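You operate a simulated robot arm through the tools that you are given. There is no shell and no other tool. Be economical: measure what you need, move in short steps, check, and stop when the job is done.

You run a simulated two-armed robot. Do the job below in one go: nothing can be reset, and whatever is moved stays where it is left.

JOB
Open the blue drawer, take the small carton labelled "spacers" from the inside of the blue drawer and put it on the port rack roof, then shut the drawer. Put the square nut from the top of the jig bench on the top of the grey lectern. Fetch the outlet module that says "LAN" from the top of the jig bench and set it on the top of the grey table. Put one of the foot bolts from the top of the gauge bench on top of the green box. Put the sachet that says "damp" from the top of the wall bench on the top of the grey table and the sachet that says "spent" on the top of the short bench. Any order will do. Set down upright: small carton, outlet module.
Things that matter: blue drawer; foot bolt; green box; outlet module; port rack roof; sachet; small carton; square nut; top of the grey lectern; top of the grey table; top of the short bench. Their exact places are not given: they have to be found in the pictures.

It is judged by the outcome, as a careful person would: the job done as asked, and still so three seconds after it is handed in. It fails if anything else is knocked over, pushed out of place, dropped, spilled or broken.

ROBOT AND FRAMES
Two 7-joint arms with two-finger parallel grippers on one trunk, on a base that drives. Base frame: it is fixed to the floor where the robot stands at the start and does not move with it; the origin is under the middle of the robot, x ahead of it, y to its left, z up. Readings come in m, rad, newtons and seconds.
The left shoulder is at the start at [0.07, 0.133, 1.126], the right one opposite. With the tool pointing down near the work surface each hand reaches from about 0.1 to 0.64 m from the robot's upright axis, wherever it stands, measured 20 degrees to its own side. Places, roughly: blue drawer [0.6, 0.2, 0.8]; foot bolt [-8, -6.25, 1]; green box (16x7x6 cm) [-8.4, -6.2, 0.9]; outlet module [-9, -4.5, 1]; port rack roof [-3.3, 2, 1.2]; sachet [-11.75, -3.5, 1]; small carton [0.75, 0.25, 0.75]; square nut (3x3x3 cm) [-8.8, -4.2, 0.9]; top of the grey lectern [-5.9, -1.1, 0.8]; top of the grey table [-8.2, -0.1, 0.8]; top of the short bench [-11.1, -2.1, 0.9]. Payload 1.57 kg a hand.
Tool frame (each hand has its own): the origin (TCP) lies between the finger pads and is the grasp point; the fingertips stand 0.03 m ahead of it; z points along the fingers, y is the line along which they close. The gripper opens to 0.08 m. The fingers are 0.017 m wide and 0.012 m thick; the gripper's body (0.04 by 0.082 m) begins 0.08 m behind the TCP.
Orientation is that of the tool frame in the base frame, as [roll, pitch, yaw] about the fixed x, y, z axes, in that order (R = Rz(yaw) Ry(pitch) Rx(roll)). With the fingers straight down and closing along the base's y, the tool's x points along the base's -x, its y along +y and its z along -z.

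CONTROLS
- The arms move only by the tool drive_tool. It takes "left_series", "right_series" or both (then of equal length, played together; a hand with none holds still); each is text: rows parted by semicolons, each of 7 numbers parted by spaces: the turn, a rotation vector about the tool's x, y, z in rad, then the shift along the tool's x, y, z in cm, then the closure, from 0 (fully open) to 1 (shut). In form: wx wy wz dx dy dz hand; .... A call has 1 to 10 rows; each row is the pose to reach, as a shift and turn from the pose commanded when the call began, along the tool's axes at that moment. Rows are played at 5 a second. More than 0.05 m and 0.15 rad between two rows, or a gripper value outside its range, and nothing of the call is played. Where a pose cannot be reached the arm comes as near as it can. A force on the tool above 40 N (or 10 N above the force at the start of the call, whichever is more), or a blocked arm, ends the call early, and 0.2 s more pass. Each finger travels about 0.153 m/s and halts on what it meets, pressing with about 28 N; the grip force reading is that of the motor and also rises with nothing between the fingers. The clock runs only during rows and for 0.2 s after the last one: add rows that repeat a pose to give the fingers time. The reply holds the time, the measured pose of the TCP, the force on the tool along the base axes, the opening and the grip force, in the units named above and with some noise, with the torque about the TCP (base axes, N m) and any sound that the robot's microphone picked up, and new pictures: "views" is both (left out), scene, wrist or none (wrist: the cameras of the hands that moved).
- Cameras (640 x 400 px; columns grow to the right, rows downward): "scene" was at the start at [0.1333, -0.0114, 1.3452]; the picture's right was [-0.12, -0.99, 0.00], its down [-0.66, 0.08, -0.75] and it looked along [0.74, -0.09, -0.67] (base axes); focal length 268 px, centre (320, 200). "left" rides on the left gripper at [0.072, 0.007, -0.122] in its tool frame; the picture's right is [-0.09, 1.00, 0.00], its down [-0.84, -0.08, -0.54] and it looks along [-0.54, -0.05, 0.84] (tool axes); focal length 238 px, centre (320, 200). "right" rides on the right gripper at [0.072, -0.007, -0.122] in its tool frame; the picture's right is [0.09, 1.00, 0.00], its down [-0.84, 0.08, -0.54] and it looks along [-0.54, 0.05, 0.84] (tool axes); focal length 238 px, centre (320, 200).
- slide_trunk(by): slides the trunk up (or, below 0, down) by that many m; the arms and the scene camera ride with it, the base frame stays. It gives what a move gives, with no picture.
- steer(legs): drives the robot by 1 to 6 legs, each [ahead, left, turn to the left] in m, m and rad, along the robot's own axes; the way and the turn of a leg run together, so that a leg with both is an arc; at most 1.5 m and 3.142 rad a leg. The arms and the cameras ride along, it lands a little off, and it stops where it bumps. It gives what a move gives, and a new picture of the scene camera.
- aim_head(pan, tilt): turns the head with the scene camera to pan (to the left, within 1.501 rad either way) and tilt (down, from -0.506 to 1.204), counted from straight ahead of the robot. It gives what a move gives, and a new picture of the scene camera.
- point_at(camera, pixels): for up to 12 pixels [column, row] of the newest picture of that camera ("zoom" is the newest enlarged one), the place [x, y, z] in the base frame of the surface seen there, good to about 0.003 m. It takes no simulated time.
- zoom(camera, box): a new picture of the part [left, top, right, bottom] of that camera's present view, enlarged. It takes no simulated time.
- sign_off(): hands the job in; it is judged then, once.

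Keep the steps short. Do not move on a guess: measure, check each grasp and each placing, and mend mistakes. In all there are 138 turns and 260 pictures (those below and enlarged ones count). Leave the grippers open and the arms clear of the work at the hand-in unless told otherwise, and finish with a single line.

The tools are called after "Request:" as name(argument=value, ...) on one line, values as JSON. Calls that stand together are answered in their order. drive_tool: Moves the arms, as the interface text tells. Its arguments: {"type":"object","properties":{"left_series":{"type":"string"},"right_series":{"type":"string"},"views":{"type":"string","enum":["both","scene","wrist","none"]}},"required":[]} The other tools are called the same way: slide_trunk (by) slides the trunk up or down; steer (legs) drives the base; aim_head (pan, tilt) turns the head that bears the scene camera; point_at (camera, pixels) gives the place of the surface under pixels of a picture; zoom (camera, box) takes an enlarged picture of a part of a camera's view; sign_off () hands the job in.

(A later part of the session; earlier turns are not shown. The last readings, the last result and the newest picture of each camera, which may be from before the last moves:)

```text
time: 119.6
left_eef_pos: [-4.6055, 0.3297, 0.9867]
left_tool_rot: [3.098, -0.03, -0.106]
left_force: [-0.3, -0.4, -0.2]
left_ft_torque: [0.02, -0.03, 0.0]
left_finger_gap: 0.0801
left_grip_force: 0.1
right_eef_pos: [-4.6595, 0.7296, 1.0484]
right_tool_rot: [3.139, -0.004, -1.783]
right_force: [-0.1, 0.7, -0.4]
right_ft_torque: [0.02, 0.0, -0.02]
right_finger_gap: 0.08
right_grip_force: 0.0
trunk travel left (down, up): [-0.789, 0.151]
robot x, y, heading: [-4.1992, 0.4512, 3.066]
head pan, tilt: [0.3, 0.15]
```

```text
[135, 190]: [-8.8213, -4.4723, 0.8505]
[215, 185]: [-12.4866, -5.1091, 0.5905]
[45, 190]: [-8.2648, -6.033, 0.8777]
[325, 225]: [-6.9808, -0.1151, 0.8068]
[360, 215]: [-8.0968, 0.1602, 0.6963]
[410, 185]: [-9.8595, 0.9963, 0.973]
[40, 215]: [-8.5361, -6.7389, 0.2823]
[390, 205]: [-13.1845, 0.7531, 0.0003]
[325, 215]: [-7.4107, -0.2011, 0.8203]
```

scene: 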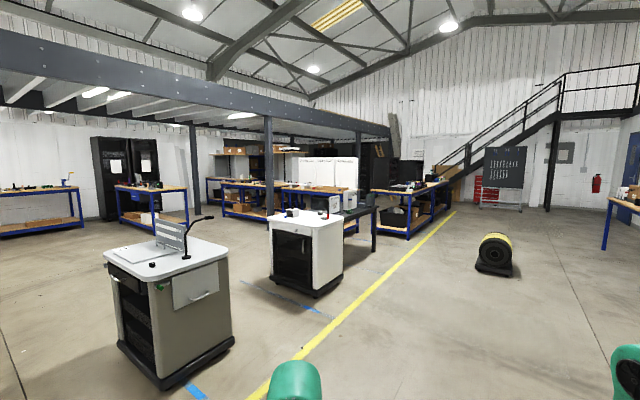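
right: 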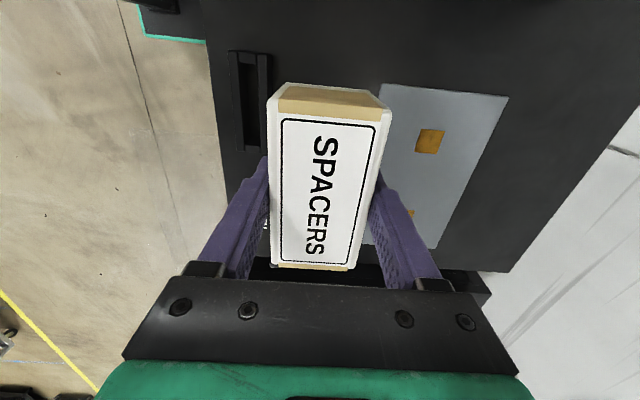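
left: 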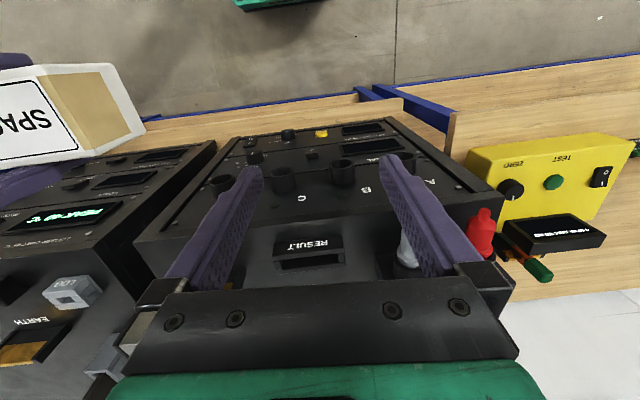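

The jig bench is at (135,190), gauge bench (45,190), the near grey cabinet (165,260) is likely the lectern. I measure it and look left for the path.

Request:
point_at(camera="scene", pixels=[[170, 262], [110, 258], [228, 252], [140, 250], [150, 185], [125, 187], [180, 190], [165, 375], [170, 240], [115, 270]])

Request:
zoom(camera="scene", box=[90, 160, 410, 360])

Request:
aim_head(pan=1.2, tilt=0.3)

```text
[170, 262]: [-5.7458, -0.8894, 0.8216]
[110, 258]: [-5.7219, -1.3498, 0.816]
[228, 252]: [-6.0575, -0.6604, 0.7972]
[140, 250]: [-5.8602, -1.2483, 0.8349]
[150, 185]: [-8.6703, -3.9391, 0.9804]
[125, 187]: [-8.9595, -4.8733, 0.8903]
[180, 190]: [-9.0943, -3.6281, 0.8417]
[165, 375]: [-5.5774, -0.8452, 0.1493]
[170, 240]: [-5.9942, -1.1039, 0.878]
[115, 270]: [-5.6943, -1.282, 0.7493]
```

```text
2.00 times, centred on (250, 260) of scene
```

zoom: 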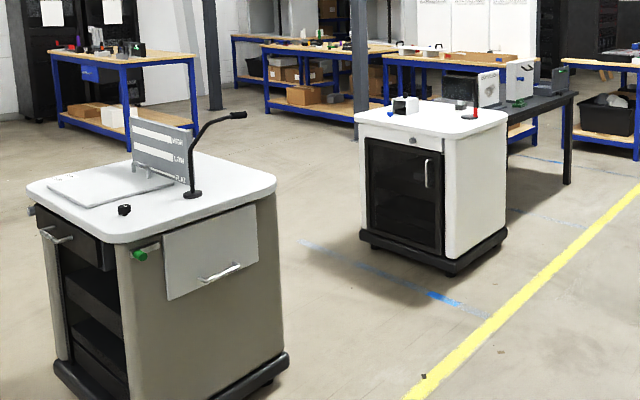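

```text
time: 120.8
left_eef_pos: [-4.604, 0.3304, 0.9891]
left_tool_rot: [3.097, -0.029, -0.106]
left_force: [0.2, 0.6, 0.0]
left_ft_torque: [0.02, 0.0, 0.03]
left_finger_gap: 0.0799
left_grip_force: 0.1
right_eef_pos: [-4.6579, 0.7291, 1.0494]
right_tool_rot: [3.139, -0.004, -1.783]
right_force: [0.0, 0.5, -0.2]
right_ft_torque: [0.01, -0.01, 0.02]
right_finger_gap: 0.0798
right_grip_force: 0.1
trunk travel left (down, up): [-0.789, 0.151]
robot x, y, heading: [-4.1973, 0.4511, 3.068]
head pan, tilt: [1.201, 0.3]
```

scene: 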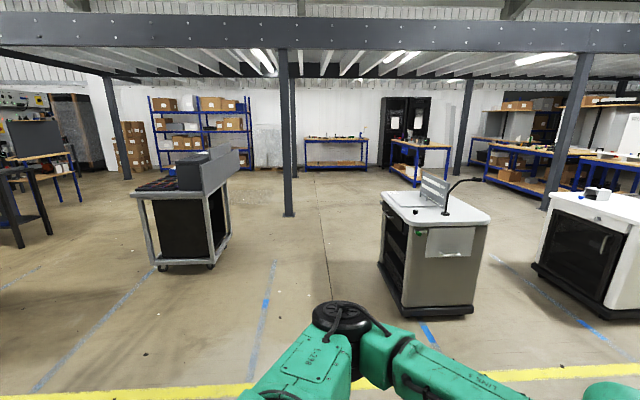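

Clear passage between trolley and lectern; a pillar at (287,210). Measure these.

Request:
point_at(camera="scene", pixels=[[288, 212], [230, 240], [185, 268], [385, 270], [475, 305], [545, 205], [420, 185], [335, 165], [395, 180], [450, 170], [400, 140], [440, 155]])

Request:
zoom(camera="scene", box=[290, 90, 610, 290])

```text
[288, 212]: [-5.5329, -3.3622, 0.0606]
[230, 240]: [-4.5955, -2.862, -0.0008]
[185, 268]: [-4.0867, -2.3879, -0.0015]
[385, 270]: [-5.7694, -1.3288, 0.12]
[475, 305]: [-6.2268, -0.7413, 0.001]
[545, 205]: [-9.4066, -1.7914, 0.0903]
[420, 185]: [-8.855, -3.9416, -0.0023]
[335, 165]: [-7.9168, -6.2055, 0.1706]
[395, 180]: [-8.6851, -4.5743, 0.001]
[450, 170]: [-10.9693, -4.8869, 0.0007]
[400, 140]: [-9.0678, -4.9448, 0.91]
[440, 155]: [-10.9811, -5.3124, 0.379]
```

```text
2.00 times, centred on (450, 190) of scene
```

zoom: 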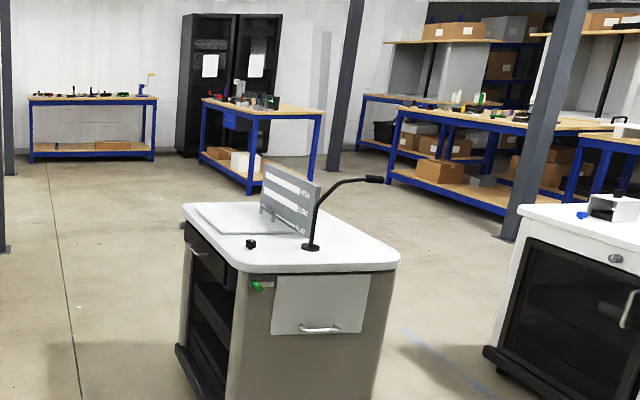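

Path: turn left 1.288, 2.72 m to the gap midpoint, turn right 0.58, then 2.5 m toward the jig bench.

Request:
steer(legs=[[0, 0, 1.288], [1.36, 0, 0], [1.36, 0, 0], [0, 0, -0.581], [1.25, 0, 0], [1.25, 0, 0]])

Request:
aim_head(pan=0.0, tilt=0.3)

```text
time: 150.6
left_eef_pos: [-7.4669, -3.8706, 0.989]
left_tool_rot: [3.095, -0.03, 0.571]
left_force: [0.4, -0.4, 0.1]
left_ft_torque: [-0.01, -0.01, 0.03]
left_finger_gap: 0.0802
left_grip_force: 0.1
right_eef_pos: [-7.76, -3.5937, 1.0497]
right_tool_rot: [3.138, -0.003, -1.106]
right_force: [0.9, -0.8, -0.6]
right_ft_torque: [-0.03, 0.02, 0.0]
right_finger_gap: 0.0801
right_grip_force: 0.0
trunk travel left (down, up): [-0.789, 0.151]
robot x, y, heading: [-7.2265, -3.5253, -2.542]
head pan, tilt: [1.201, 0.3]
```

scene: 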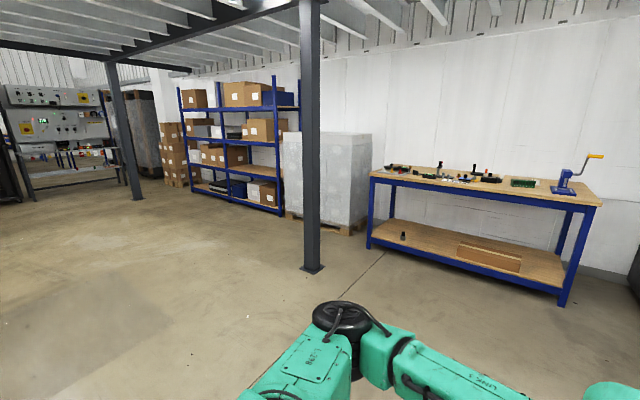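

```text
time: 152.0
left_eef_pos: [-7.4668, -3.8715, 0.9885]
left_tool_rot: [3.096, -0.031, 0.572]
left_force: [-0.4, 0.4, 0.1]
left_ft_torque: [-0.04, 0.01, 0.0]
left_finger_gap: 0.0798
left_grip_force: 0.0
right_eef_pos: [-7.7611, -3.5927, 1.0478]
right_tool_rot: [3.137, -0.003, -1.104]
right_force: [0.5, -0.1, 0.3]
right_ft_torque: [-0.02, 0.01, -0.01]
right_finger_gap: 0.0799
right_grip_force: 0.0
trunk travel left (down, up): [-0.789, 0.151]
robot x, y, heading: [-7.2258, -3.5234, -2.539]
head pan, tilt: [0.0, 0.3]
```

scene: 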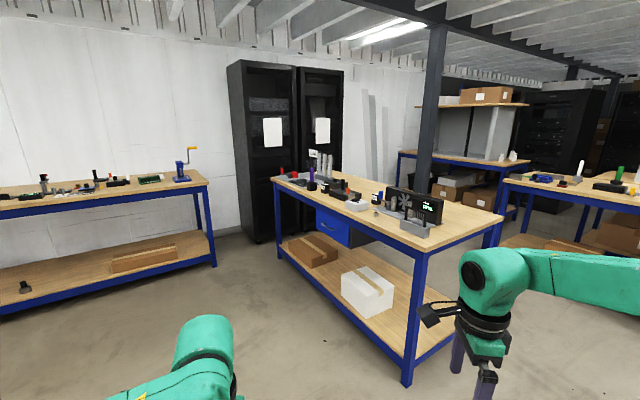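

The jig bench is ahead. I measure its corners and zoom on the items.

Request:
point_at(camera="scene", pixels=[[275, 182], [415, 250], [500, 212], [330, 173], [345, 215], [400, 235], [376, 205], [355, 203], [435, 215], [415, 228], [380, 213]])

Request:
zoom(camera="scene", box=[265, 145, 515, 255])

```text
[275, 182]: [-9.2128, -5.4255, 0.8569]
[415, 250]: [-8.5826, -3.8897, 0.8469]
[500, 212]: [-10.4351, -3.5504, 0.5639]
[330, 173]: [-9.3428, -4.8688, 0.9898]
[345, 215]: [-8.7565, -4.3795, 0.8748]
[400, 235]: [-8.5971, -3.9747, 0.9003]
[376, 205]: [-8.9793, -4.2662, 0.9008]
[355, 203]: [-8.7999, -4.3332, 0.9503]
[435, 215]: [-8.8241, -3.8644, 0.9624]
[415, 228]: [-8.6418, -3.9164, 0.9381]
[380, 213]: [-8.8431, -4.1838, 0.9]
```

```text
2.56 times, centred on (390, 200) of scene
```

zoom: 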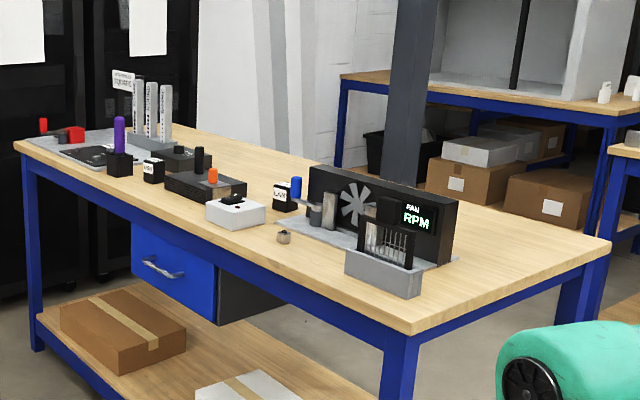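

I see the square nut at zoom (284,237) and outlet modules at (285,195) and (152,170). Read labels and measure.

Request:
point_at(camera="zoom", pixels=[[284, 237], [284, 198], [152, 172], [235, 215], [300, 190], [345, 240], [380, 285]])

Request:
zoom(camera="scene", box=[310, 175, 410, 230])

```text
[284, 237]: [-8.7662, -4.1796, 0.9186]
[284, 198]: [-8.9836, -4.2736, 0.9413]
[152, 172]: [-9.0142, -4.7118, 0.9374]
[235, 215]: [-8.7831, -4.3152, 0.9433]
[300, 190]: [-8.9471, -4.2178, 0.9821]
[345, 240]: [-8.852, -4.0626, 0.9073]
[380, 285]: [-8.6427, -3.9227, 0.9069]
```

```text
6.40 times, centred on (360, 202) of scene
```

zoom: 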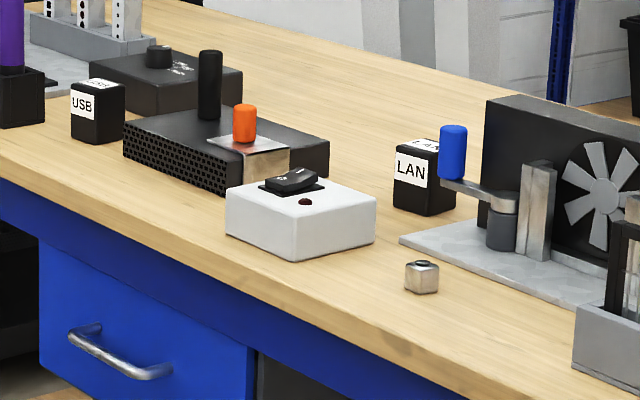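

LAN module at (-8.98,-4.27); nut at (-8.766,-4.18). I raise the trunk, move to a point in front of the bench, face it and look.

Request:
slide_trunk(by=0.13)

Request:
steer(legs=[[1.029, 0.541, 0], [0, 0, -0.992]])

Request:
aim_head(pan=0.1, tilt=0.5)

```text
time: 153.6
left_eef_pos: [-7.4675, -3.8726, 1.1187]
left_tool_rot: [3.096, -0.03, 0.57]
left_force: [0.8, 0.2, -0.6]
left_ft_torque: [-0.01, -0.02, -0.01]
left_finger_gap: 0.0801
left_grip_force: 0.1
right_eef_pos: [-7.7595, -3.5941, 1.1794]
right_tool_rot: [3.14, -0.003, -1.105]
right_force: [0.2, 0.3, 0.0]
right_ft_torque: [-0.02, -0.01, -0.04]
right_finger_gap: 0.0801
right_grip_force: 0.1
trunk travel left (down, up): [-0.919, 0.021]
robot x, y, heading: [-7.2261, -3.5258, -2.538]
head pan, tilt: [0.0, 0.3]
```

```text
time: 162.0
left_eef_pos: [-8.1994, -4.5294, 1.1184]
left_tool_rot: [3.098, -0.029, -0.433]
left_force: [0.4, 0.4, -0.3]
left_ft_torque: [0.01, 0.02, -0.01]
left_finger_gap: 0.08
left_grip_force: 0.0
right_eef_pos: [-8.1233, -4.1341, 1.1808]
right_tool_rot: [3.137, -0.002, -2.107]
right_force: [0.3, -0.2, -0.4]
right_ft_torque: [-0.02, -0.02, 0.04]
right_finger_gap: 0.08
right_grip_force: 0.0
trunk travel left (down, up): [-0.919, 0.021]
robot x, y, heading: [-7.7731, -4.5457, 2.745]
head pan, tilt: [0.0, 0.3]
```

scene: 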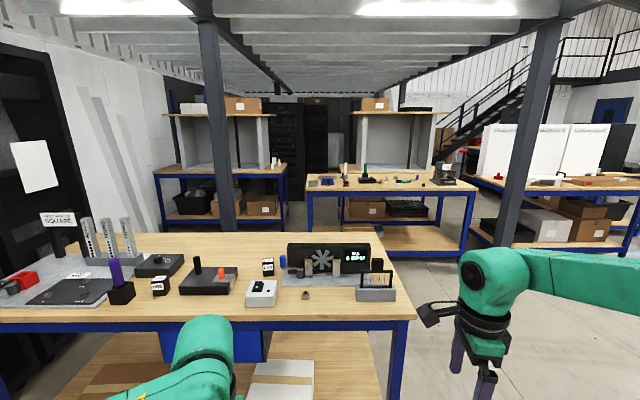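

```text
time: 162.8
left_eef_pos: [-8.2001, -4.5298, 1.1184]
left_tool_rot: [3.095, -0.03, -0.431]
left_force: [0.3, 0.3, -1.1]
left_ft_torque: [0.03, 0.0, 0.01]
left_finger_gap: 0.0802
left_grip_force: 0.1
right_eef_pos: [-8.1222, -4.1339, 1.1793]
right_tool_rot: [3.139, -0.002, -2.106]
right_force: [-0.3, 0.9, -0.2]
right_ft_torque: [0.0, -0.01, -0.01]
right_finger_gap: 0.0801
right_grip_force: 0.2
trunk travel left (down, up): [-0.919, 0.021]
robot x, y, heading: [-7.777, -4.5485, 2.744]
head pan, tilt: [0.099, 0.499]
```

scene: 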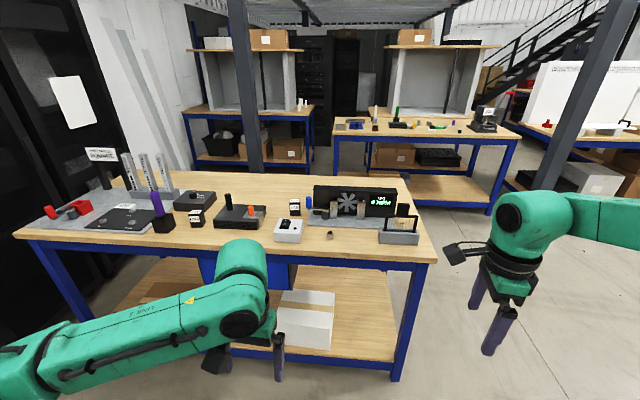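

Drive 0.68 m straight in, then use the cameras for accurate positions.

Request:
steer(legs=[[0.68, 0, 0.008]])

Request:
aim_head(pan=0.15, tilt=0.8)

Request:
drive_tool(left_series="0 0 0 1 0 0 0; 0 0 0 1 0 0 0", views="wrist")

```text
time: 166.5
left_eef_pos: [-8.8313, -4.2702, 1.1189]
left_tool_rot: [3.097, -0.027, -0.421]
left_force: [0.6, 0.8, 0.3]
left_ft_torque: [0.02, 0.0, 0.01]
left_finger_gap: 0.0799
left_grip_force: 0.0
right_eef_pos: [-8.7596, -3.875, 1.1793]
right_tool_rot: [3.136, -0.004, -2.097]
right_force: [0.3, -0.7, -0.4]
right_ft_torque: [-0.03, 0.01, -0.03]
right_finger_gap: 0.0802
right_grip_force: 0.1
trunk travel left (down, up): [-0.919, 0.021]
robot x, y, heading: [-8.4076, -4.2787, 2.747]
head pan, tilt: [0.099, 0.499]
```

scene: 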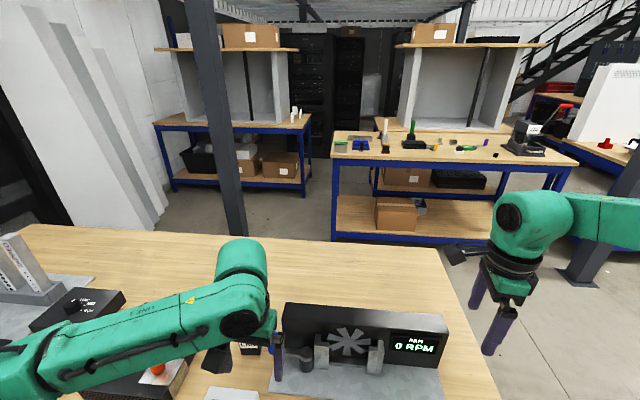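

```text
time: 167.3
left_eef_pos: [-8.8324, -4.2696, 1.1191]
left_tool_rot: [3.097, -0.032, -0.422]
left_force: [0.6, 0.4, 0.2]
left_ft_torque: [-0.03, 0.03, 0.0]
left_finger_gap: 0.08
left_grip_force: 0.1
right_eef_pos: [-8.7593, -3.8715, 1.1791]
right_tool_rot: [3.139, -0.003, -2.098]
right_force: [-0.4, 0.1, 0.8]
right_ft_torque: [-0.01, 0.01, 0.04]
right_finger_gap: 0.08
right_grip_force: 0.1
trunk travel left (down, up): [-0.919, 0.021]
robot x, y, heading: [-8.4075, -4.2823, 2.753]
head pan, tilt: [0.15, 0.799]
```

scene: 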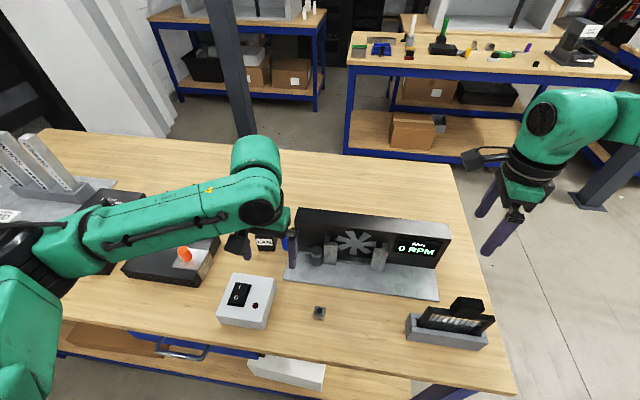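

```text
time: 167.9
left_eef_pos: [-8.8227, -4.2743, 1.1184]
left_tool_rot: [3.096, -0.03, -0.422]
left_force: [-0.3, 0.5, -0.1]
left_ft_torque: [-0.02, 0.0, -0.03]
left_finger_gap: 0.0803
left_grip_force: 0.0
right_eef_pos: [-8.7589, -3.8737, 1.1796]
right_tool_rot: [3.138, -0.003, -2.097]
right_force: [0.4, 0.0, -0.2]
right_ft_torque: [-0.02, -0.02, 0.0]
right_finger_gap: 0.0799
right_grip_force: 0.0
trunk travel left (down, up): [-0.919, 0.021]
robot x, y, heading: [-8.4088, -4.2833, 2.754]
head pan, tilt: [0.15, 0.799]
```

left: 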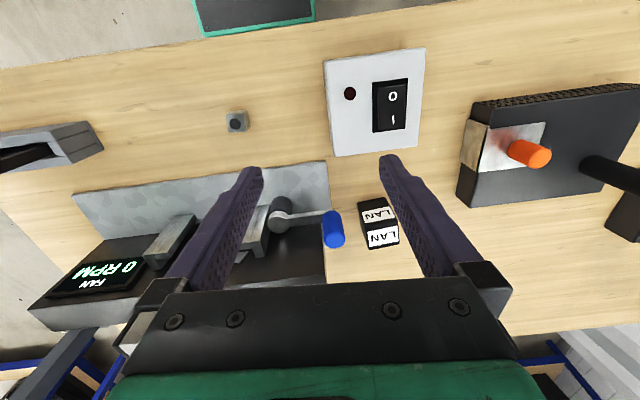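

Excellent view in the left wrist: LAN module at (378,222), nut at (237,121), the blue lever beside it. Zoom and measure.

Request:
zoom(camera="left", box=[280, 170, 440, 270])

Request:
point_at(camera="left", pixels=[[362, 206], [390, 203], [365, 228], [394, 225], [368, 246], [397, 242], [333, 232], [227, 112], [248, 110], [229, 131], [247, 130], [237, 121]])

```text
4.00 times, centred on (360, 220) of left
```

zoom: 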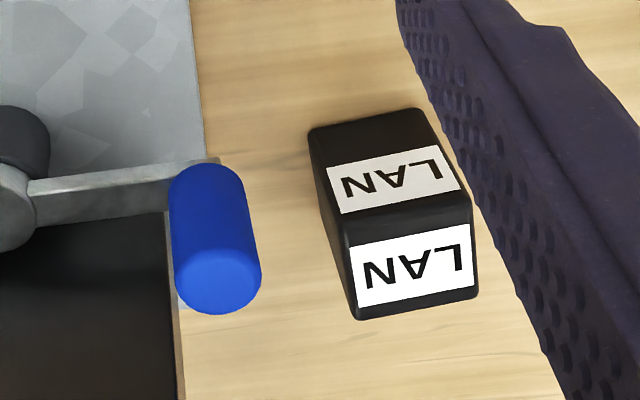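

```text
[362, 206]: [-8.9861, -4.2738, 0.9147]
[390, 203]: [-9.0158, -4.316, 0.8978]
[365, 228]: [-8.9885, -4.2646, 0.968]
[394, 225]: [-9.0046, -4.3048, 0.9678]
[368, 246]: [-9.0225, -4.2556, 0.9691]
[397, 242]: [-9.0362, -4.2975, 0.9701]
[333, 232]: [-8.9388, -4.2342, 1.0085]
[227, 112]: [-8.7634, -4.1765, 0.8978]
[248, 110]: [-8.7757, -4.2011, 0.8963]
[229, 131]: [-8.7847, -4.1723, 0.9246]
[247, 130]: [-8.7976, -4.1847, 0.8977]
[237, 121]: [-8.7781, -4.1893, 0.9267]
```

LAN module: top centre (-9.013,-4.281), top z 0.968, about 4.5 cm wide. Move the left hand above it, level it, at present height.

Request:
drive_tool(left_series="0.01 -0.007 -0.01 -3.5 1.7 0 0; 0.02 -0.015 -0.02 -7 3.4 0 0; 0.03 -0.02 -0.03 -10.5 5.1 0 0; 0.045 -0.03 -0.038 -14 6.8 0 0; 0.045 -0.03 -0.038 -17.1 8.4 0 0; 0.045 -0.03 -0.038 -17.1 8.4 0 0", views="wrist")

```text
time: 169.3
left_eef_pos: [-9.0141, -4.2816, 1.1174]
left_tool_rot: [3.141, 0.001, -0.384]
left_force: [0.0, 0.3, 1.1]
left_ft_torque: [-0.02, 0.01, 0.01]
left_finger_gap: 0.0801
left_grip_force: 0.0
right_eef_pos: [-8.7589, -3.8737, 1.1799]
right_tool_rot: [3.136, -0.003, -2.096]
right_force: [0.6, -0.5, -0.4]
right_ft_torque: [0.03, 0.04, 0.01]
right_finger_gap: 0.0801
right_grip_force: 0.0
trunk travel left (down, up): [-0.919, 0.021]
robot x, y, heading: [-8.4114, -4.2788, 2.747]
head pan, tilt: [0.15, 0.799]
```

left: 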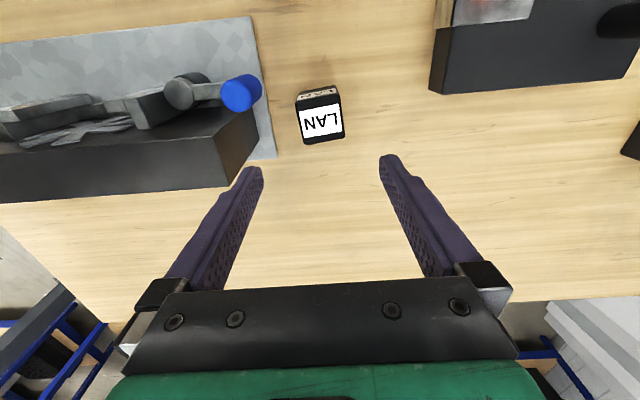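

Aligned. Lower by trunk 12 cm, then check.

Request:
slide_trunk(by=-0.12)

Request:
drive_tool(left_series="0 0 0 0 0 1.5 0; 0 0 0 0 0 1.5 0", views="both")

```text
time: 170.8
left_eef_pos: [-9.0144, -4.2814, 0.9978]
left_tool_rot: [-3.141, 0.002, -0.384]
left_force: [-0.4, -0.1, 1.2]
left_ft_torque: [-0.02, 0.01, -0.01]
left_finger_gap: 0.0798
left_grip_force: 0.0
right_eef_pos: [-8.7606, -3.873, 1.0585]
right_tool_rot: [3.139, -0.004, -2.095]
right_force: [-0.1, -0.2, 0.0]
right_ft_torque: [0.01, -0.03, 0.01]
right_finger_gap: 0.0801
right_grip_force: 0.0
trunk travel left (down, up): [-0.799, 0.141]
robot x, y, heading: [-8.4092, -4.2791, 2.751]
head pan, tilt: [0.15, 0.799]
```

```text
time: 171.4
left_eef_pos: [-9.0138, -4.2816, 0.9835]
left_tool_rot: [3.139, 0.002, -0.383]
left_force: [-0.1, 0.3, 0.1]
left_ft_torque: [0.06, 0.04, 0.03]
left_finger_gap: 0.0797
left_grip_force: 0.1
right_eef_pos: [-8.7609, -3.8732, 1.0595]
right_tool_rot: [3.139, -0.004, -2.098]
right_force: [-0.1, -0.7, 0.4]
right_ft_torque: [0.01, -0.01, -0.02]
right_finger_gap: 0.0797
right_grip_force: 0.2
trunk travel left (down, up): [-0.799, 0.141]
robot x, y, heading: [-8.4055, -4.2847, 2.75]
head pan, tilt: [0.15, 0.799]
```

scene: 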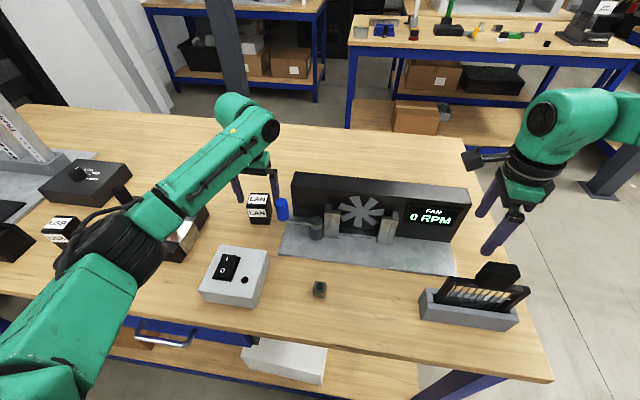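
left: 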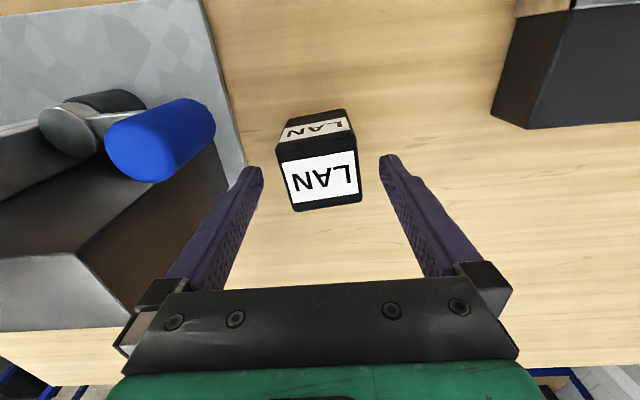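

Centred between the fingers and clear of the lever. Descend 4.3 cm and close.

Request:
drive_tool(left_series="0 0 0 0 0 2.2 0; 0 0 0 0 0 4.3 0; 0 0 0 0 0 4.3 0; 0 0 0 0 0 4.3 0.5; 0 0 0 0 0 4.3 1; 0 0 0 0 0 4.3 1; 0 0 0 0 0 4.3 1", views="wrist")

```text
time: 173.0
left_eef_pos: [-9.0141, -4.2804, 0.9391]
left_tool_rot: [-3.141, 0.002, -0.382]
left_force: [1.1, -1.3, 0.5]
left_ft_torque: [0.0, 0.0, 0.0]
left_finger_gap: 0.0498
left_grip_force: 28.2
right_eef_pos: [-8.7601, -3.8729, 1.0587]
right_tool_rot: [3.139, -0.004, -2.098]
right_force: [0.4, -0.2, 0.2]
right_ft_torque: [0.0, -0.02, 0.0]
right_finger_gap: 0.0801
right_grip_force: 0.0
trunk travel left (down, up): [-0.799, 0.141]
robot x, y, heading: [-8.4062, -4.2807, 2.752]
head pan, tilt: [0.15, 0.799]
```

left: 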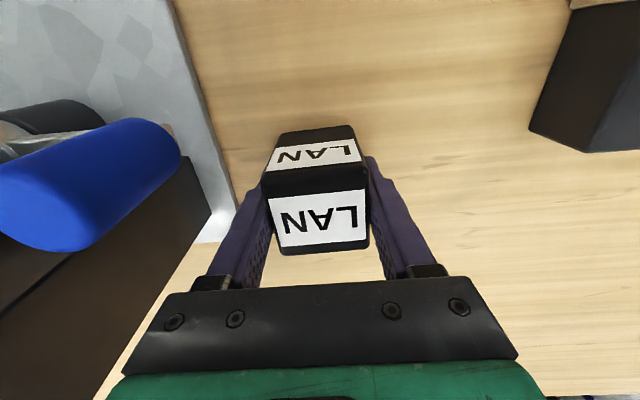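

Module held (gap 5 cm). Lift 20 cm, then shift the base 0.2 m left so the right hand can take the nut.

Request:
drive_tool(left_series="0 0 0 0 0 -4 1; 0 0 0 0 0 -8 1; 0 0 0 2 0 -12 1; 0 0 0 5 0 -16 1; 0 0 0 9 0 -19 1; 0 0 0 12 0 -20 1; 0 0 0 12 0 -20 1", views="wrist")

Request:
steer(legs=[[0, 0.2, 0]])

Request:
aim_head(pan=-0.2, tilt=0.9)

```text
time: 174.6
left_eef_pos: [-8.9028, -4.3266, 1.1389]
left_tool_rot: [-3.141, -0.002, -0.383]
left_force: [-0.2, 0.2, -1.5]
left_ft_torque: [-0.01, 0.0, 0.0]
left_finger_gap: 0.0494
left_grip_force: 28.2
right_eef_pos: [-8.7597, -3.8732, 1.0596]
right_tool_rot: [3.137, -0.003, -2.097]
right_force: [-0.8, 0.3, -0.7]
right_ft_torque: [0.0, -0.02, -0.03]
right_finger_gap: 0.08
right_grip_force: 0.1
trunk travel left (down, up): [-0.799, 0.141]
robot x, y, heading: [-8.4109, -4.2849, 2.754]
head pan, tilt: [0.15, 0.799]
```

left: 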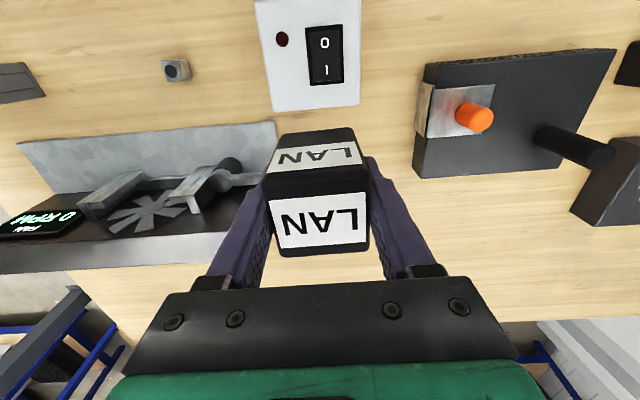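

```text
time: 176.2
left_eef_pos: [-8.9775, -4.5101, 1.1393]
left_tool_rot: [3.14, 0.002, -0.381]
left_force: [-0.3, 0.1, -1.1]
left_ft_torque: [-0.03, -0.03, -0.01]
left_finger_gap: 0.0494
left_grip_force: 27.7
right_eef_pos: [-8.8348, -4.0565, 1.058]
right_tool_rot: [3.138, -0.004, -2.094]
right_force: [-0.1, -0.6, -0.2]
right_ft_torque: [0.0, 0.05, 0.04]
right_finger_gap: 0.08
right_grip_force: 0.0
trunk travel left (down, up): [-0.799, 0.141]
robot x, y, heading: [-8.4804, -4.4637, 2.756]
head pan, tilt: [0.15, 0.799]
```

scene: 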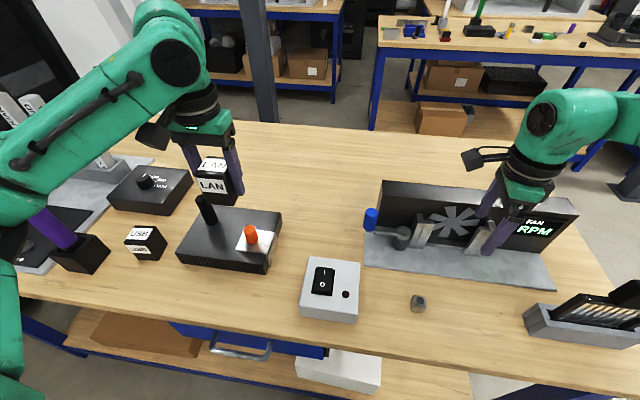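

```text
time: 177.1
left_eef_pos: [-8.9796, -4.5125, 1.1385]
left_tool_rot: [3.141, 0.002, -0.381]
left_force: [0.2, 0.4, -0.6]
left_ft_torque: [-0.02, -0.01, -0.01]
left_finger_gap: 0.0495
left_grip_force: 28.0
right_eef_pos: [-8.8362, -4.0592, 1.0592]
right_tool_rot: [3.137, -0.001, -2.094]
right_force: [-0.8, 0.4, -0.1]
right_ft_torque: [0.01, -0.02, 0.02]
right_finger_gap: 0.0798
right_grip_force: 0.0
trunk travel left (down, up): [-0.799, 0.141]
robot x, y, heading: [-8.4822, -4.4654, 2.755]
head pan, tilt: [-0.201, 0.901]
```

scene: 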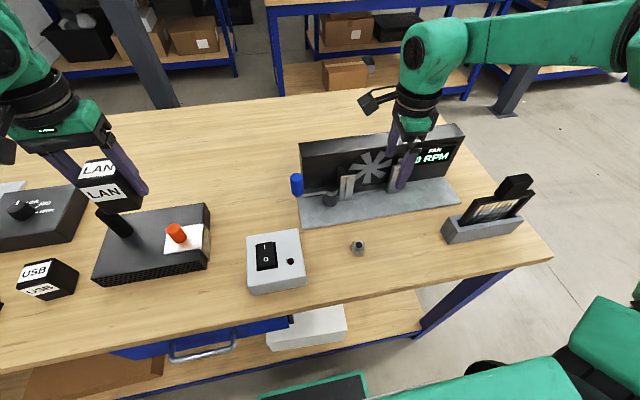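

The nut is at (358,248). Zoom for its orientation.

Request:
zoom(camera="scene", box=[328, 229, 388, 267])

```text
10.53 times, centred on (358, 248) of scene
```

zoom: 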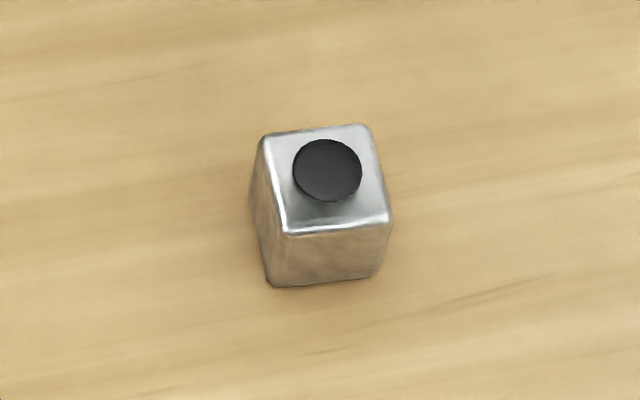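

Request:
point_at(camera="zoom", pixels=[[268, 142], [365, 130], [383, 212], [290, 228], [328, 170], [330, 260], [265, 200], [200, 300]])

```text
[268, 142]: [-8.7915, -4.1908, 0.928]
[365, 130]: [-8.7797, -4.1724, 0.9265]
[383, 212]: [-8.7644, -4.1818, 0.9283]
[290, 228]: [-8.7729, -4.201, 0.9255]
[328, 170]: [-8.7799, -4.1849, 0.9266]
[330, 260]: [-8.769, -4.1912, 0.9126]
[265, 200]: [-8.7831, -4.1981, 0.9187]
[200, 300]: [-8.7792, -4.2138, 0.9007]
```

Nut centre (-8.777,-4.187), top 0.927, edges at about 61°/-29°: the right hand's present yaw (-2.094) already suits. Move above it with fingers half open.

Request:
drive_tool(right_series="0 0 0 2.7 -3.8 0 0.3; 0 0 0 5.4 -7.7 0 0.3; 0 0 0 8.06 -11.5 0 0.3; 0 0 0 8.06 -11.5 4 0.3; 0 0 0 8.06 -11.5 7 0.3; 0 0 0 8.06 -11.5 7 0.3", views="both")

```text
time: 178.5
left_eef_pos: [-8.9783, -4.5128, 1.1387]
left_tool_rot: [3.141, 0.002, -0.381]
left_force: [0.5, -0.4, -1.6]
left_ft_torque: [0.0, 0.0, 0.02]
left_finger_gap: 0.0496
left_grip_force: 28.5
right_eef_pos: [-8.7761, -4.1871, 0.9891]
right_tool_rot: [3.138, -0.003, -2.095]
right_force: [0.4, 0.0, 0.1]
right_ft_torque: [0.04, 0.01, -0.02]
right_finger_gap: 0.0563
right_grip_force: 0.0
trunk travel left (down, up): [-0.799, 0.141]
robot x, y, heading: [-8.4844, -4.4646, 2.754]
head pan, tilt: [-0.201, 0.901]
```

scene: 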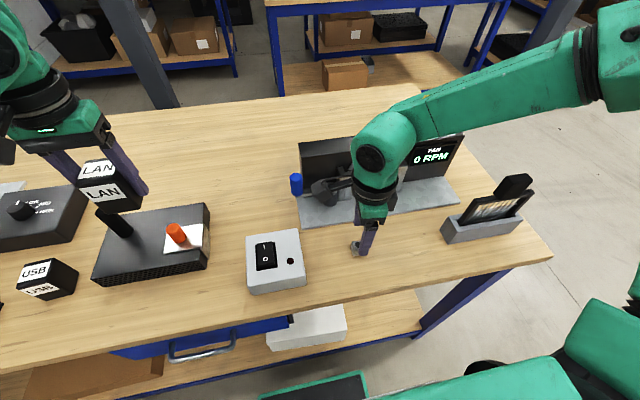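
right: 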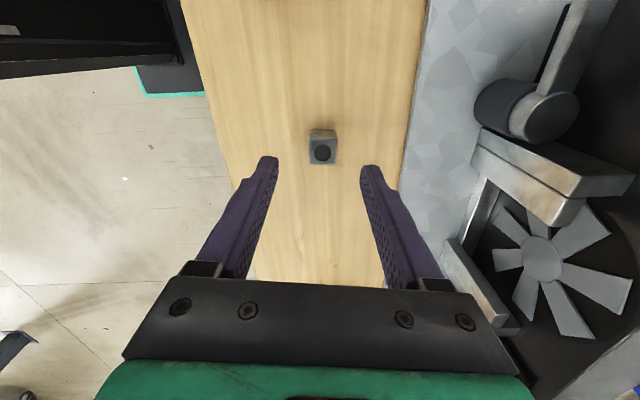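

Nut centred between the fingers. Descend 5.4 cm, close.

Request:
drive_tool(right_series="0 0 0 0 0 2.7 0.3; 0 0 0 0 0 5.4 0.3; 0 0 0 0 0 5.4 0.3; 0 0 0 0 0 5.4 0.7; 0 0 0 0 0 5.4 1; 0 0 0 0 0 5.4 1; 0 0 0 0 0 1 1; 0 0 0 0 0 -3.5 1; 0 0 0 0 0 -8 1; 0 0 0 0 0 -8 1", views="both")

```text
time: 180.7
left_eef_pos: [-8.9798, -4.5129, 1.1379]
left_tool_rot: [3.141, 0.002, -0.382]
left_force: [-0.1, -0.4, -1.2]
left_ft_torque: [0.02, 0.01, 0.02]
left_finger_gap: 0.0495
left_grip_force: 27.7
right_eef_pos: [-8.7777, -4.1851, 1.0692]
right_tool_rot: [3.139, 0.0, -2.095]
right_force: [0.7, 0.2, 0.8]
right_ft_torque: [-0.02, 0.01, -0.02]
right_finger_gap: 0.0227
right_grip_force: 28.2
trunk travel left (down, up): [-0.799, 0.141]
robot x, y, heading: [-8.4801, -4.4685, 2.752]
head pan, tilt: [-0.201, 0.901]
```

scene: 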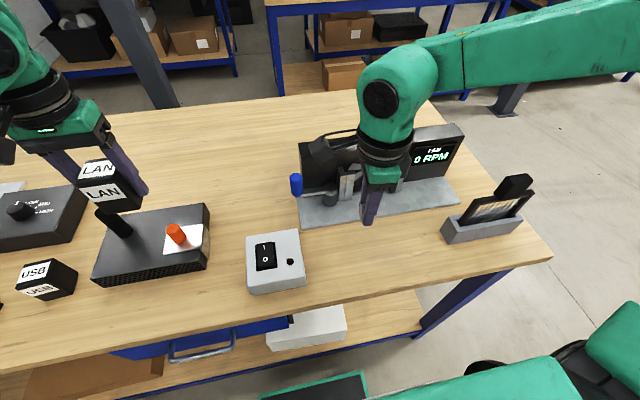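
right: 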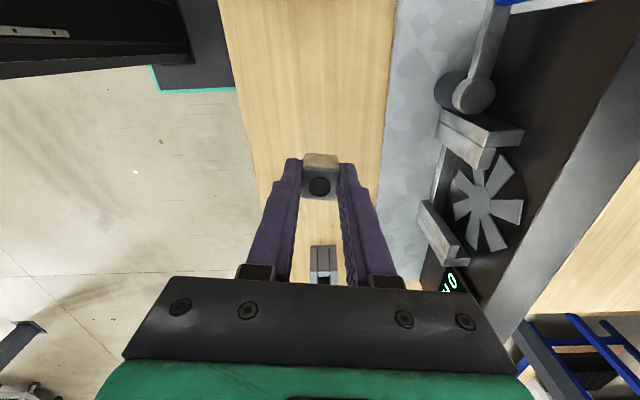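

Nut held (2.3 cm). Back away 0.7 m, turn toward the lectern and drive 2.7 m.

Request:
steer(legs=[[-0.7, 0, 0], [0, 0, -1.652], [1.4, 0, 0], [1.3, 0, 0]])

Request:
aim_head(pan=0.0, tilt=0.5)

```text
time: 201.2
left_eef_pos: [-6.6941, -1.7971, 1.1397]
left_tool_rot: [3.141, 0.002, -2.001]
left_force: [-0.2, -0.1, -1.1]
left_ft_torque: [-0.01, -0.02, -0.03]
left_finger_gap: 0.0497
left_grip_force: 28.0
right_eef_pos: [-6.3779, -2.015, 1.0702]
right_tool_rot: [3.14, -0.001, 2.567]
right_force: [-0.3, -0.1, -0.5]
right_ft_torque: [-0.04, 0.0, -0.01]
right_finger_gap: 0.0227
right_grip_force: 27.8
trunk travel left (down, up): [-0.799, 0.141]
robot x, y, heading: [-6.6721, -2.2904, 1.135]
head pan, tilt: [-0.201, 0.901]
```

scene: 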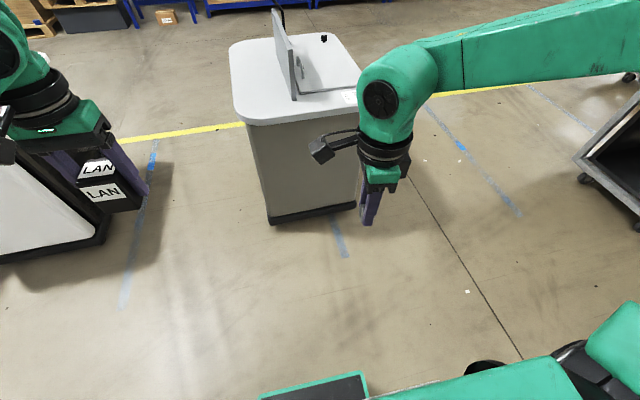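

```text
time: 202.1
left_eef_pos: [-6.6936, -1.7975, 1.1384]
left_tool_rot: [-3.141, 0.001, -2.002]
left_force: [0.2, 0.9, -1.3]
left_ft_torque: [0.02, 0.0, 0.0]
left_finger_gap: 0.0496
left_grip_force: 28.4
right_eef_pos: [-6.3785, -2.0138, 1.0697]
right_tool_rot: [3.137, -0.003, 2.568]
right_force: [0.4, -0.4, 0.1]
right_ft_torque: [0.01, -0.02, -0.02]
right_finger_gap: 0.0226
right_grip_force: 27.4
trunk travel left (down, up): [-0.799, 0.141]
robot x, y, heading: [-6.6723, -2.2971, 1.138]
head pan, tilt: [0.0, 0.499]
```

scene: 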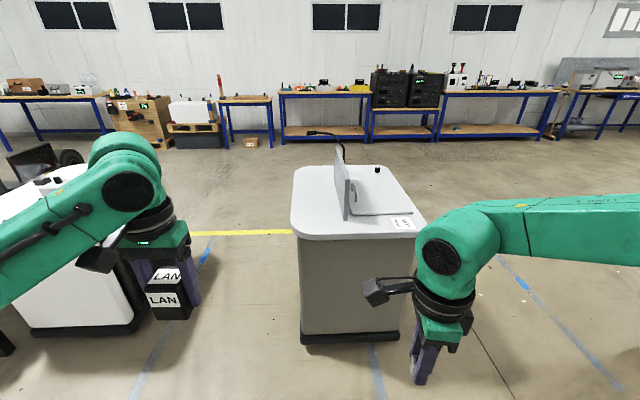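

The lectern top's near-left part is free. Zoom and measure.

Request:
zoom(camera="scene", box=[270, 120, 440, 260])

Request:
point_at(camera="scene", pixels=[[300, 232], [320, 220], [318, 195], [305, 175], [345, 215], [415, 230], [375, 225], [338, 190], [335, 230], [343, 165], [376, 170]])

```text
2.86 times, centred on (355, 190) of scene
```

zoom: 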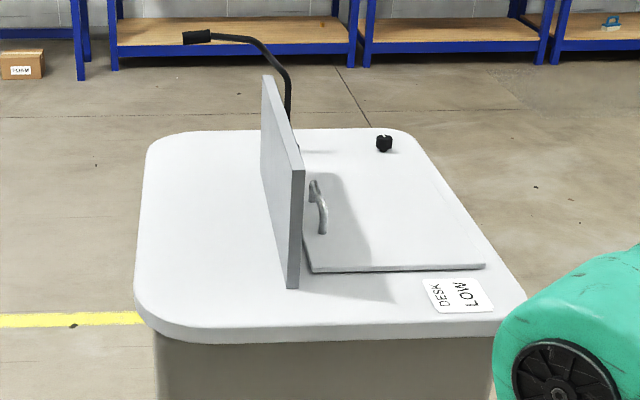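

```text
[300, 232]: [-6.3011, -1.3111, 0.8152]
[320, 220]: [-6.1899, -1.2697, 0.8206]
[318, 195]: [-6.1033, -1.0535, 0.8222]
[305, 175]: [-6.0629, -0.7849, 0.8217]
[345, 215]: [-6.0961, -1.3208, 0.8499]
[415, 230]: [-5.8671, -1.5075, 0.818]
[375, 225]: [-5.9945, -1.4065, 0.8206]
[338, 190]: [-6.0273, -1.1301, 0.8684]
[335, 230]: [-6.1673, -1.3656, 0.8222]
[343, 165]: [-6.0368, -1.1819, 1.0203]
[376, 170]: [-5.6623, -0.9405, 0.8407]
```

I'll set the nut on the front strip right of the panel, about (-5.995,-1.407). First turn the right hand to the nominal yaw (camera toward me), away from obstacles.

Request:
drive_tool(right_series="0 0 -0.14 0 0 0 1; 0 0 -0.28 0 0 0 1; 0 0 -0.42 0 0 0 1; 0 0 -0.56 0 0 0 1; 0 0 -0.7 0 0 0 1; 0 0 -0.84 0 0 0 1; 0 0 -0.98 0 0 0 1; 0 0 -1.12 0 0 0 1; 0 0 -1.26 0 0 0 1; 0 0 -1.4 0 0 0 1", views="none")

Request:
steer(legs=[[0.6, 0, 0]])

Request:
aim_head(pan=-0.2, tilt=0.85)

```text
time: 204.2
left_eef_pos: [-6.6942, -1.7963, 1.1381]
left_tool_rot: [3.141, 0.001, -2.002]
left_force: [0.1, -0.1, -1.0]
left_ft_torque: [0.04, 0.01, -0.03]
left_finger_gap: 0.0497
left_grip_force: 27.7
right_eef_pos: [-6.3778, -2.015, 1.0687]
right_tool_rot: [3.139, 0.006, -2.312]
right_force: [0.3, -0.3, -0.2]
right_ft_torque: [0.01, 0.0, 0.0]
right_finger_gap: 0.0226
right_grip_force: 28.4
trunk travel left (down, up): [-0.799, 0.141]
robot x, y, heading: [-6.6721, -2.2969, 1.133]
head pan, tilt: [0.0, 0.499]
```

```text
time: 207.7
left_eef_pos: [-6.4358, -1.2494, 1.1379]
left_tool_rot: [-3.141, 0.003, -2.004]
left_force: [-0.4, 0.7, -1.3]
left_ft_torque: [0.03, -0.02, 0.01]
left_finger_gap: 0.0498
left_grip_force: 27.7
right_eef_pos: [-6.1214, -1.468, 1.0685]
right_tool_rot: [3.137, 0.003, -2.318]
right_force: [0.0, -0.6, 0.2]
right_ft_torque: [0.01, 0.0, 0.0]
right_finger_gap: 0.0224
right_grip_force: 27.8
trunk travel left (down, up): [-0.799, 0.141]
robot x, y, heading: [-6.4161, -1.746, 1.132]
head pan, tilt: [0.0, 0.499]
```

scene: 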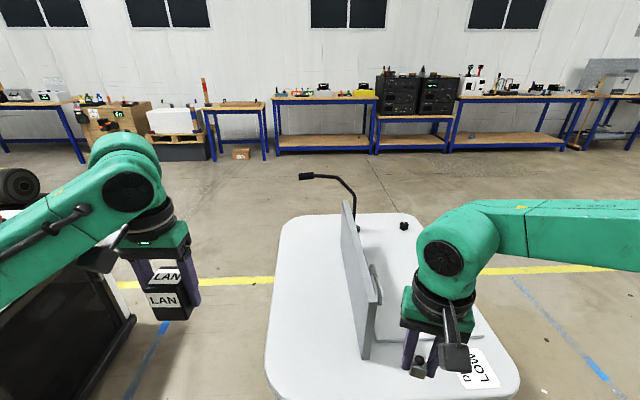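

```text
time: 208.5
left_eef_pos: [-6.4346, -1.2489, 1.1386]
left_tool_rot: [-3.141, 0.0, -2.005]
left_force: [-0.3, -0.5, -1.1]
left_ft_torque: [-0.02, -0.03, 0.01]
left_finger_gap: 0.0494
left_grip_force: 27.9
right_eef_pos: [-6.1198, -1.4665, 1.0693]
right_tool_rot: [3.138, 0.004, -2.317]
right_force: [0.6, -1.1, -1.0]
right_ft_torque: [-0.03, 0.03, -0.02]
right_finger_gap: 0.0227
right_grip_force: 27.8
trunk travel left (down, up): [-0.799, 0.141]
robot x, y, heading: [-6.4174, -1.744, 1.134]
head pan, tilt: [-0.201, 0.85]
```

scene: 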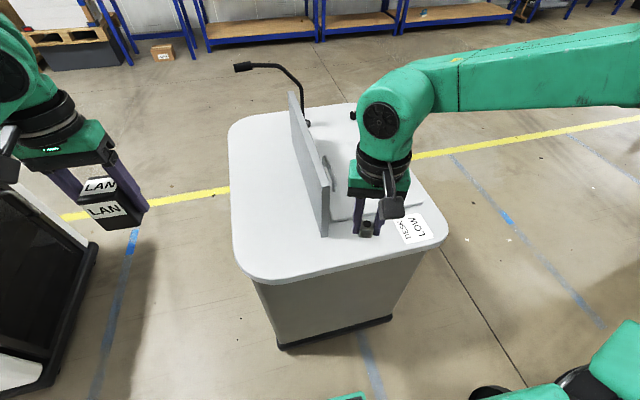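

Measure the front strip again from here.

Request:
point_at(camera="scene", pixels=[[322, 236], [350, 250], [370, 255], [380, 262], [340, 270], [400, 245], [370, 262], [330, 215], [260, 240], [245, 200], [355, 275], [345, 222]])

```text
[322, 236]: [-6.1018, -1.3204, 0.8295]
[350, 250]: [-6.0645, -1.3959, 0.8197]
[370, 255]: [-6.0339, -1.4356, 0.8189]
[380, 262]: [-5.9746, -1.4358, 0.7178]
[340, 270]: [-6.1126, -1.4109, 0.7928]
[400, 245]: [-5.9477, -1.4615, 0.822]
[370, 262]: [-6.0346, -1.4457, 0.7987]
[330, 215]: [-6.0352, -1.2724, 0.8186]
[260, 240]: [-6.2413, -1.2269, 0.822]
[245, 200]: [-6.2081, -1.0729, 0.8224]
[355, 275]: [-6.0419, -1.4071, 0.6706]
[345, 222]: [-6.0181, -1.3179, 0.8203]
```

Target (-6.027,-1.391), surface 0.821. Move over it and descend most of the way.

Request:
drive_tool(right_series="0 0 0 -4 -0.6 0 1; 0 0 0 -8 -1.2 0 1; 0 0 0 -11.9 -1.7 0 1; 0 0 0 -11.9 -1.7 4.5 1; 0 0 0 -11.9 -1.7 9 1; 0 0 0 -11.9 -1.7 13.5 1; 0 0 0 -11.9 -1.7 18 1; 0 0 0 -11.9 -1.7 18 1", views="both")

```text
time: 210.3
left_eef_pos: [-6.4345, -1.2482, 1.1389]
left_tool_rot: [3.142, 0.002, -2.005]
left_force: [-0.7, 0.9, -1.3]
left_ft_torque: [0.0, -0.01, 0.0]
left_finger_gap: 0.0497
left_grip_force: 27.8
right_eef_pos: [-6.0256, -1.4059, 0.9006]
right_tool_rot: [3.138, 0.007, -2.317]
right_force: [0.0, -0.6, 0.1]
right_ft_torque: [-0.04, -0.03, 0.03]
right_finger_gap: 0.0226
right_grip_force: 28.1
right hand out of reach, approached as far as the arm can: row 7, 8
trunk travel left (down, up): [-0.799, 0.141]
robot x, y, heading: [-6.412, -1.7492, 1.134]
head pan, tilt: [-0.201, 0.85]
```

scene: 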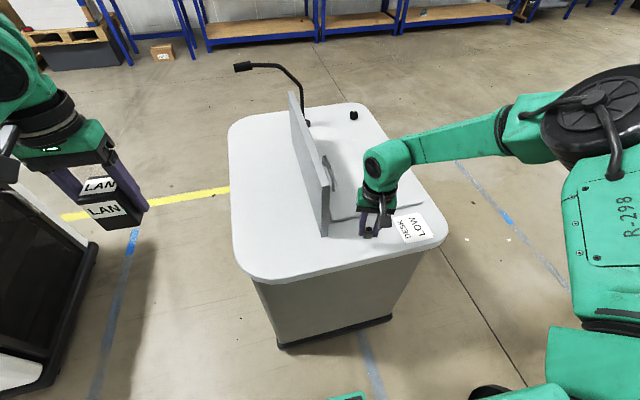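
right: 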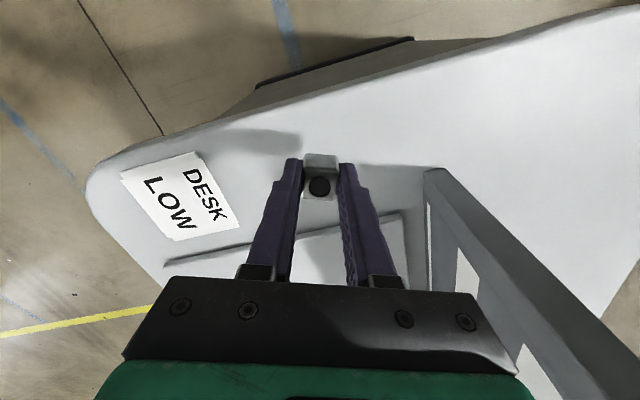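

Limit reached again; I lower with the trunk: 4.2 cm.

Request:
slide_trunk(by=-0.041)

Request:
zoom(camera="right", box=[200, 100, 440, 250])

```text
time: 211.1
left_eef_pos: [-6.4357, -1.2479, 1.0978]
left_tool_rot: [-3.141, 0.001, -2.006]
left_force: [0.3, 1.0, 0.6]
left_ft_torque: [-0.01, 0.04, 0.01]
left_finger_gap: 0.0498
left_grip_force: 27.9
right_eef_pos: [-6.0259, -1.4051, 0.8601]
right_tool_rot: [3.14, 0.004, -2.316]
right_force: [-0.1, 0.6, -0.7]
right_ft_torque: [0.0, 0.01, -0.01]
right_finger_gap: 0.0227
right_grip_force: 28.3
trunk travel left (down, up): [-0.758, 0.182]
robot x, y, heading: [-6.4157, -1.7458, 1.13]
head pan, tilt: [-0.201, 0.85]
```

```text
2.67 times, centred on (320, 175) of right
```

zoom: 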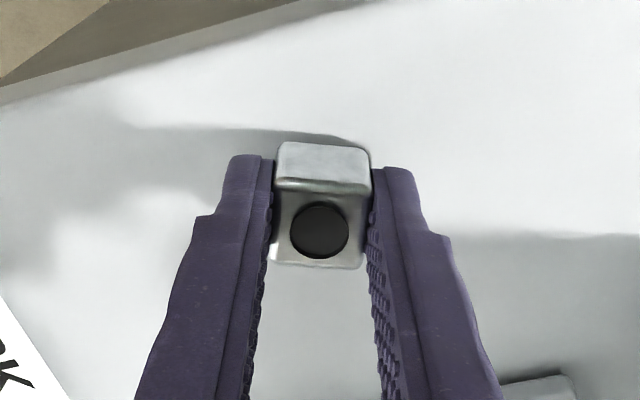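

Request:
slide_trunk(by=-0.004)

```text
time: 211.7
left_eef_pos: [-6.4354, -1.2482, 1.0937]
left_tool_rot: [-3.141, 0.002, -2.005]
left_force: [0.1, 0.0, -0.9]
left_ft_torque: [0.05, 0.03, 0.02]
left_finger_gap: 0.0496
left_grip_force: 28.1
right_eef_pos: [-6.0269, -1.4053, 0.8571]
right_tool_rot: [3.14, 0.003, -2.32]
right_force: [-0.2, -1.0, -1.0]
right_ft_torque: [0.02, 0.0, 0.0]
right_finger_gap: 0.0226
right_grip_force: 27.5
trunk travel left (down, up): [-0.754, 0.186]
robot x, y, heading: [-6.4167, -1.7435, 1.13]
head pan, tilt: [-0.201, 0.85]
```

Request:
slide_trunk(by=-0.003)

```text
time: 212.2
left_eef_pos: [-6.4357, -1.2498, 1.0912]
left_tool_rot: [-3.14, -0.001, -2.005]
left_force: [0.1, -0.2, -1.0]
left_ft_torque: [0.01, 0.01, -0.01]
left_finger_gap: 0.0497
left_grip_force: 27.8
right_eef_pos: [-6.0259, -1.406, 0.8556]
right_tool_rot: [3.137, 0.006, -2.32]
right_force: [1.3, -1.3, 9.4]
right_ft_torque: [-0.17, -0.04, 0.04]
right_finger_gap: 0.0225
right_grip_force: 27.7
trunk travel left (down, up): [-0.751, 0.189]
robot x, y, heading: [-6.4155, -1.7451, 1.136]
head pan, tilt: [-0.201, 0.85]
```

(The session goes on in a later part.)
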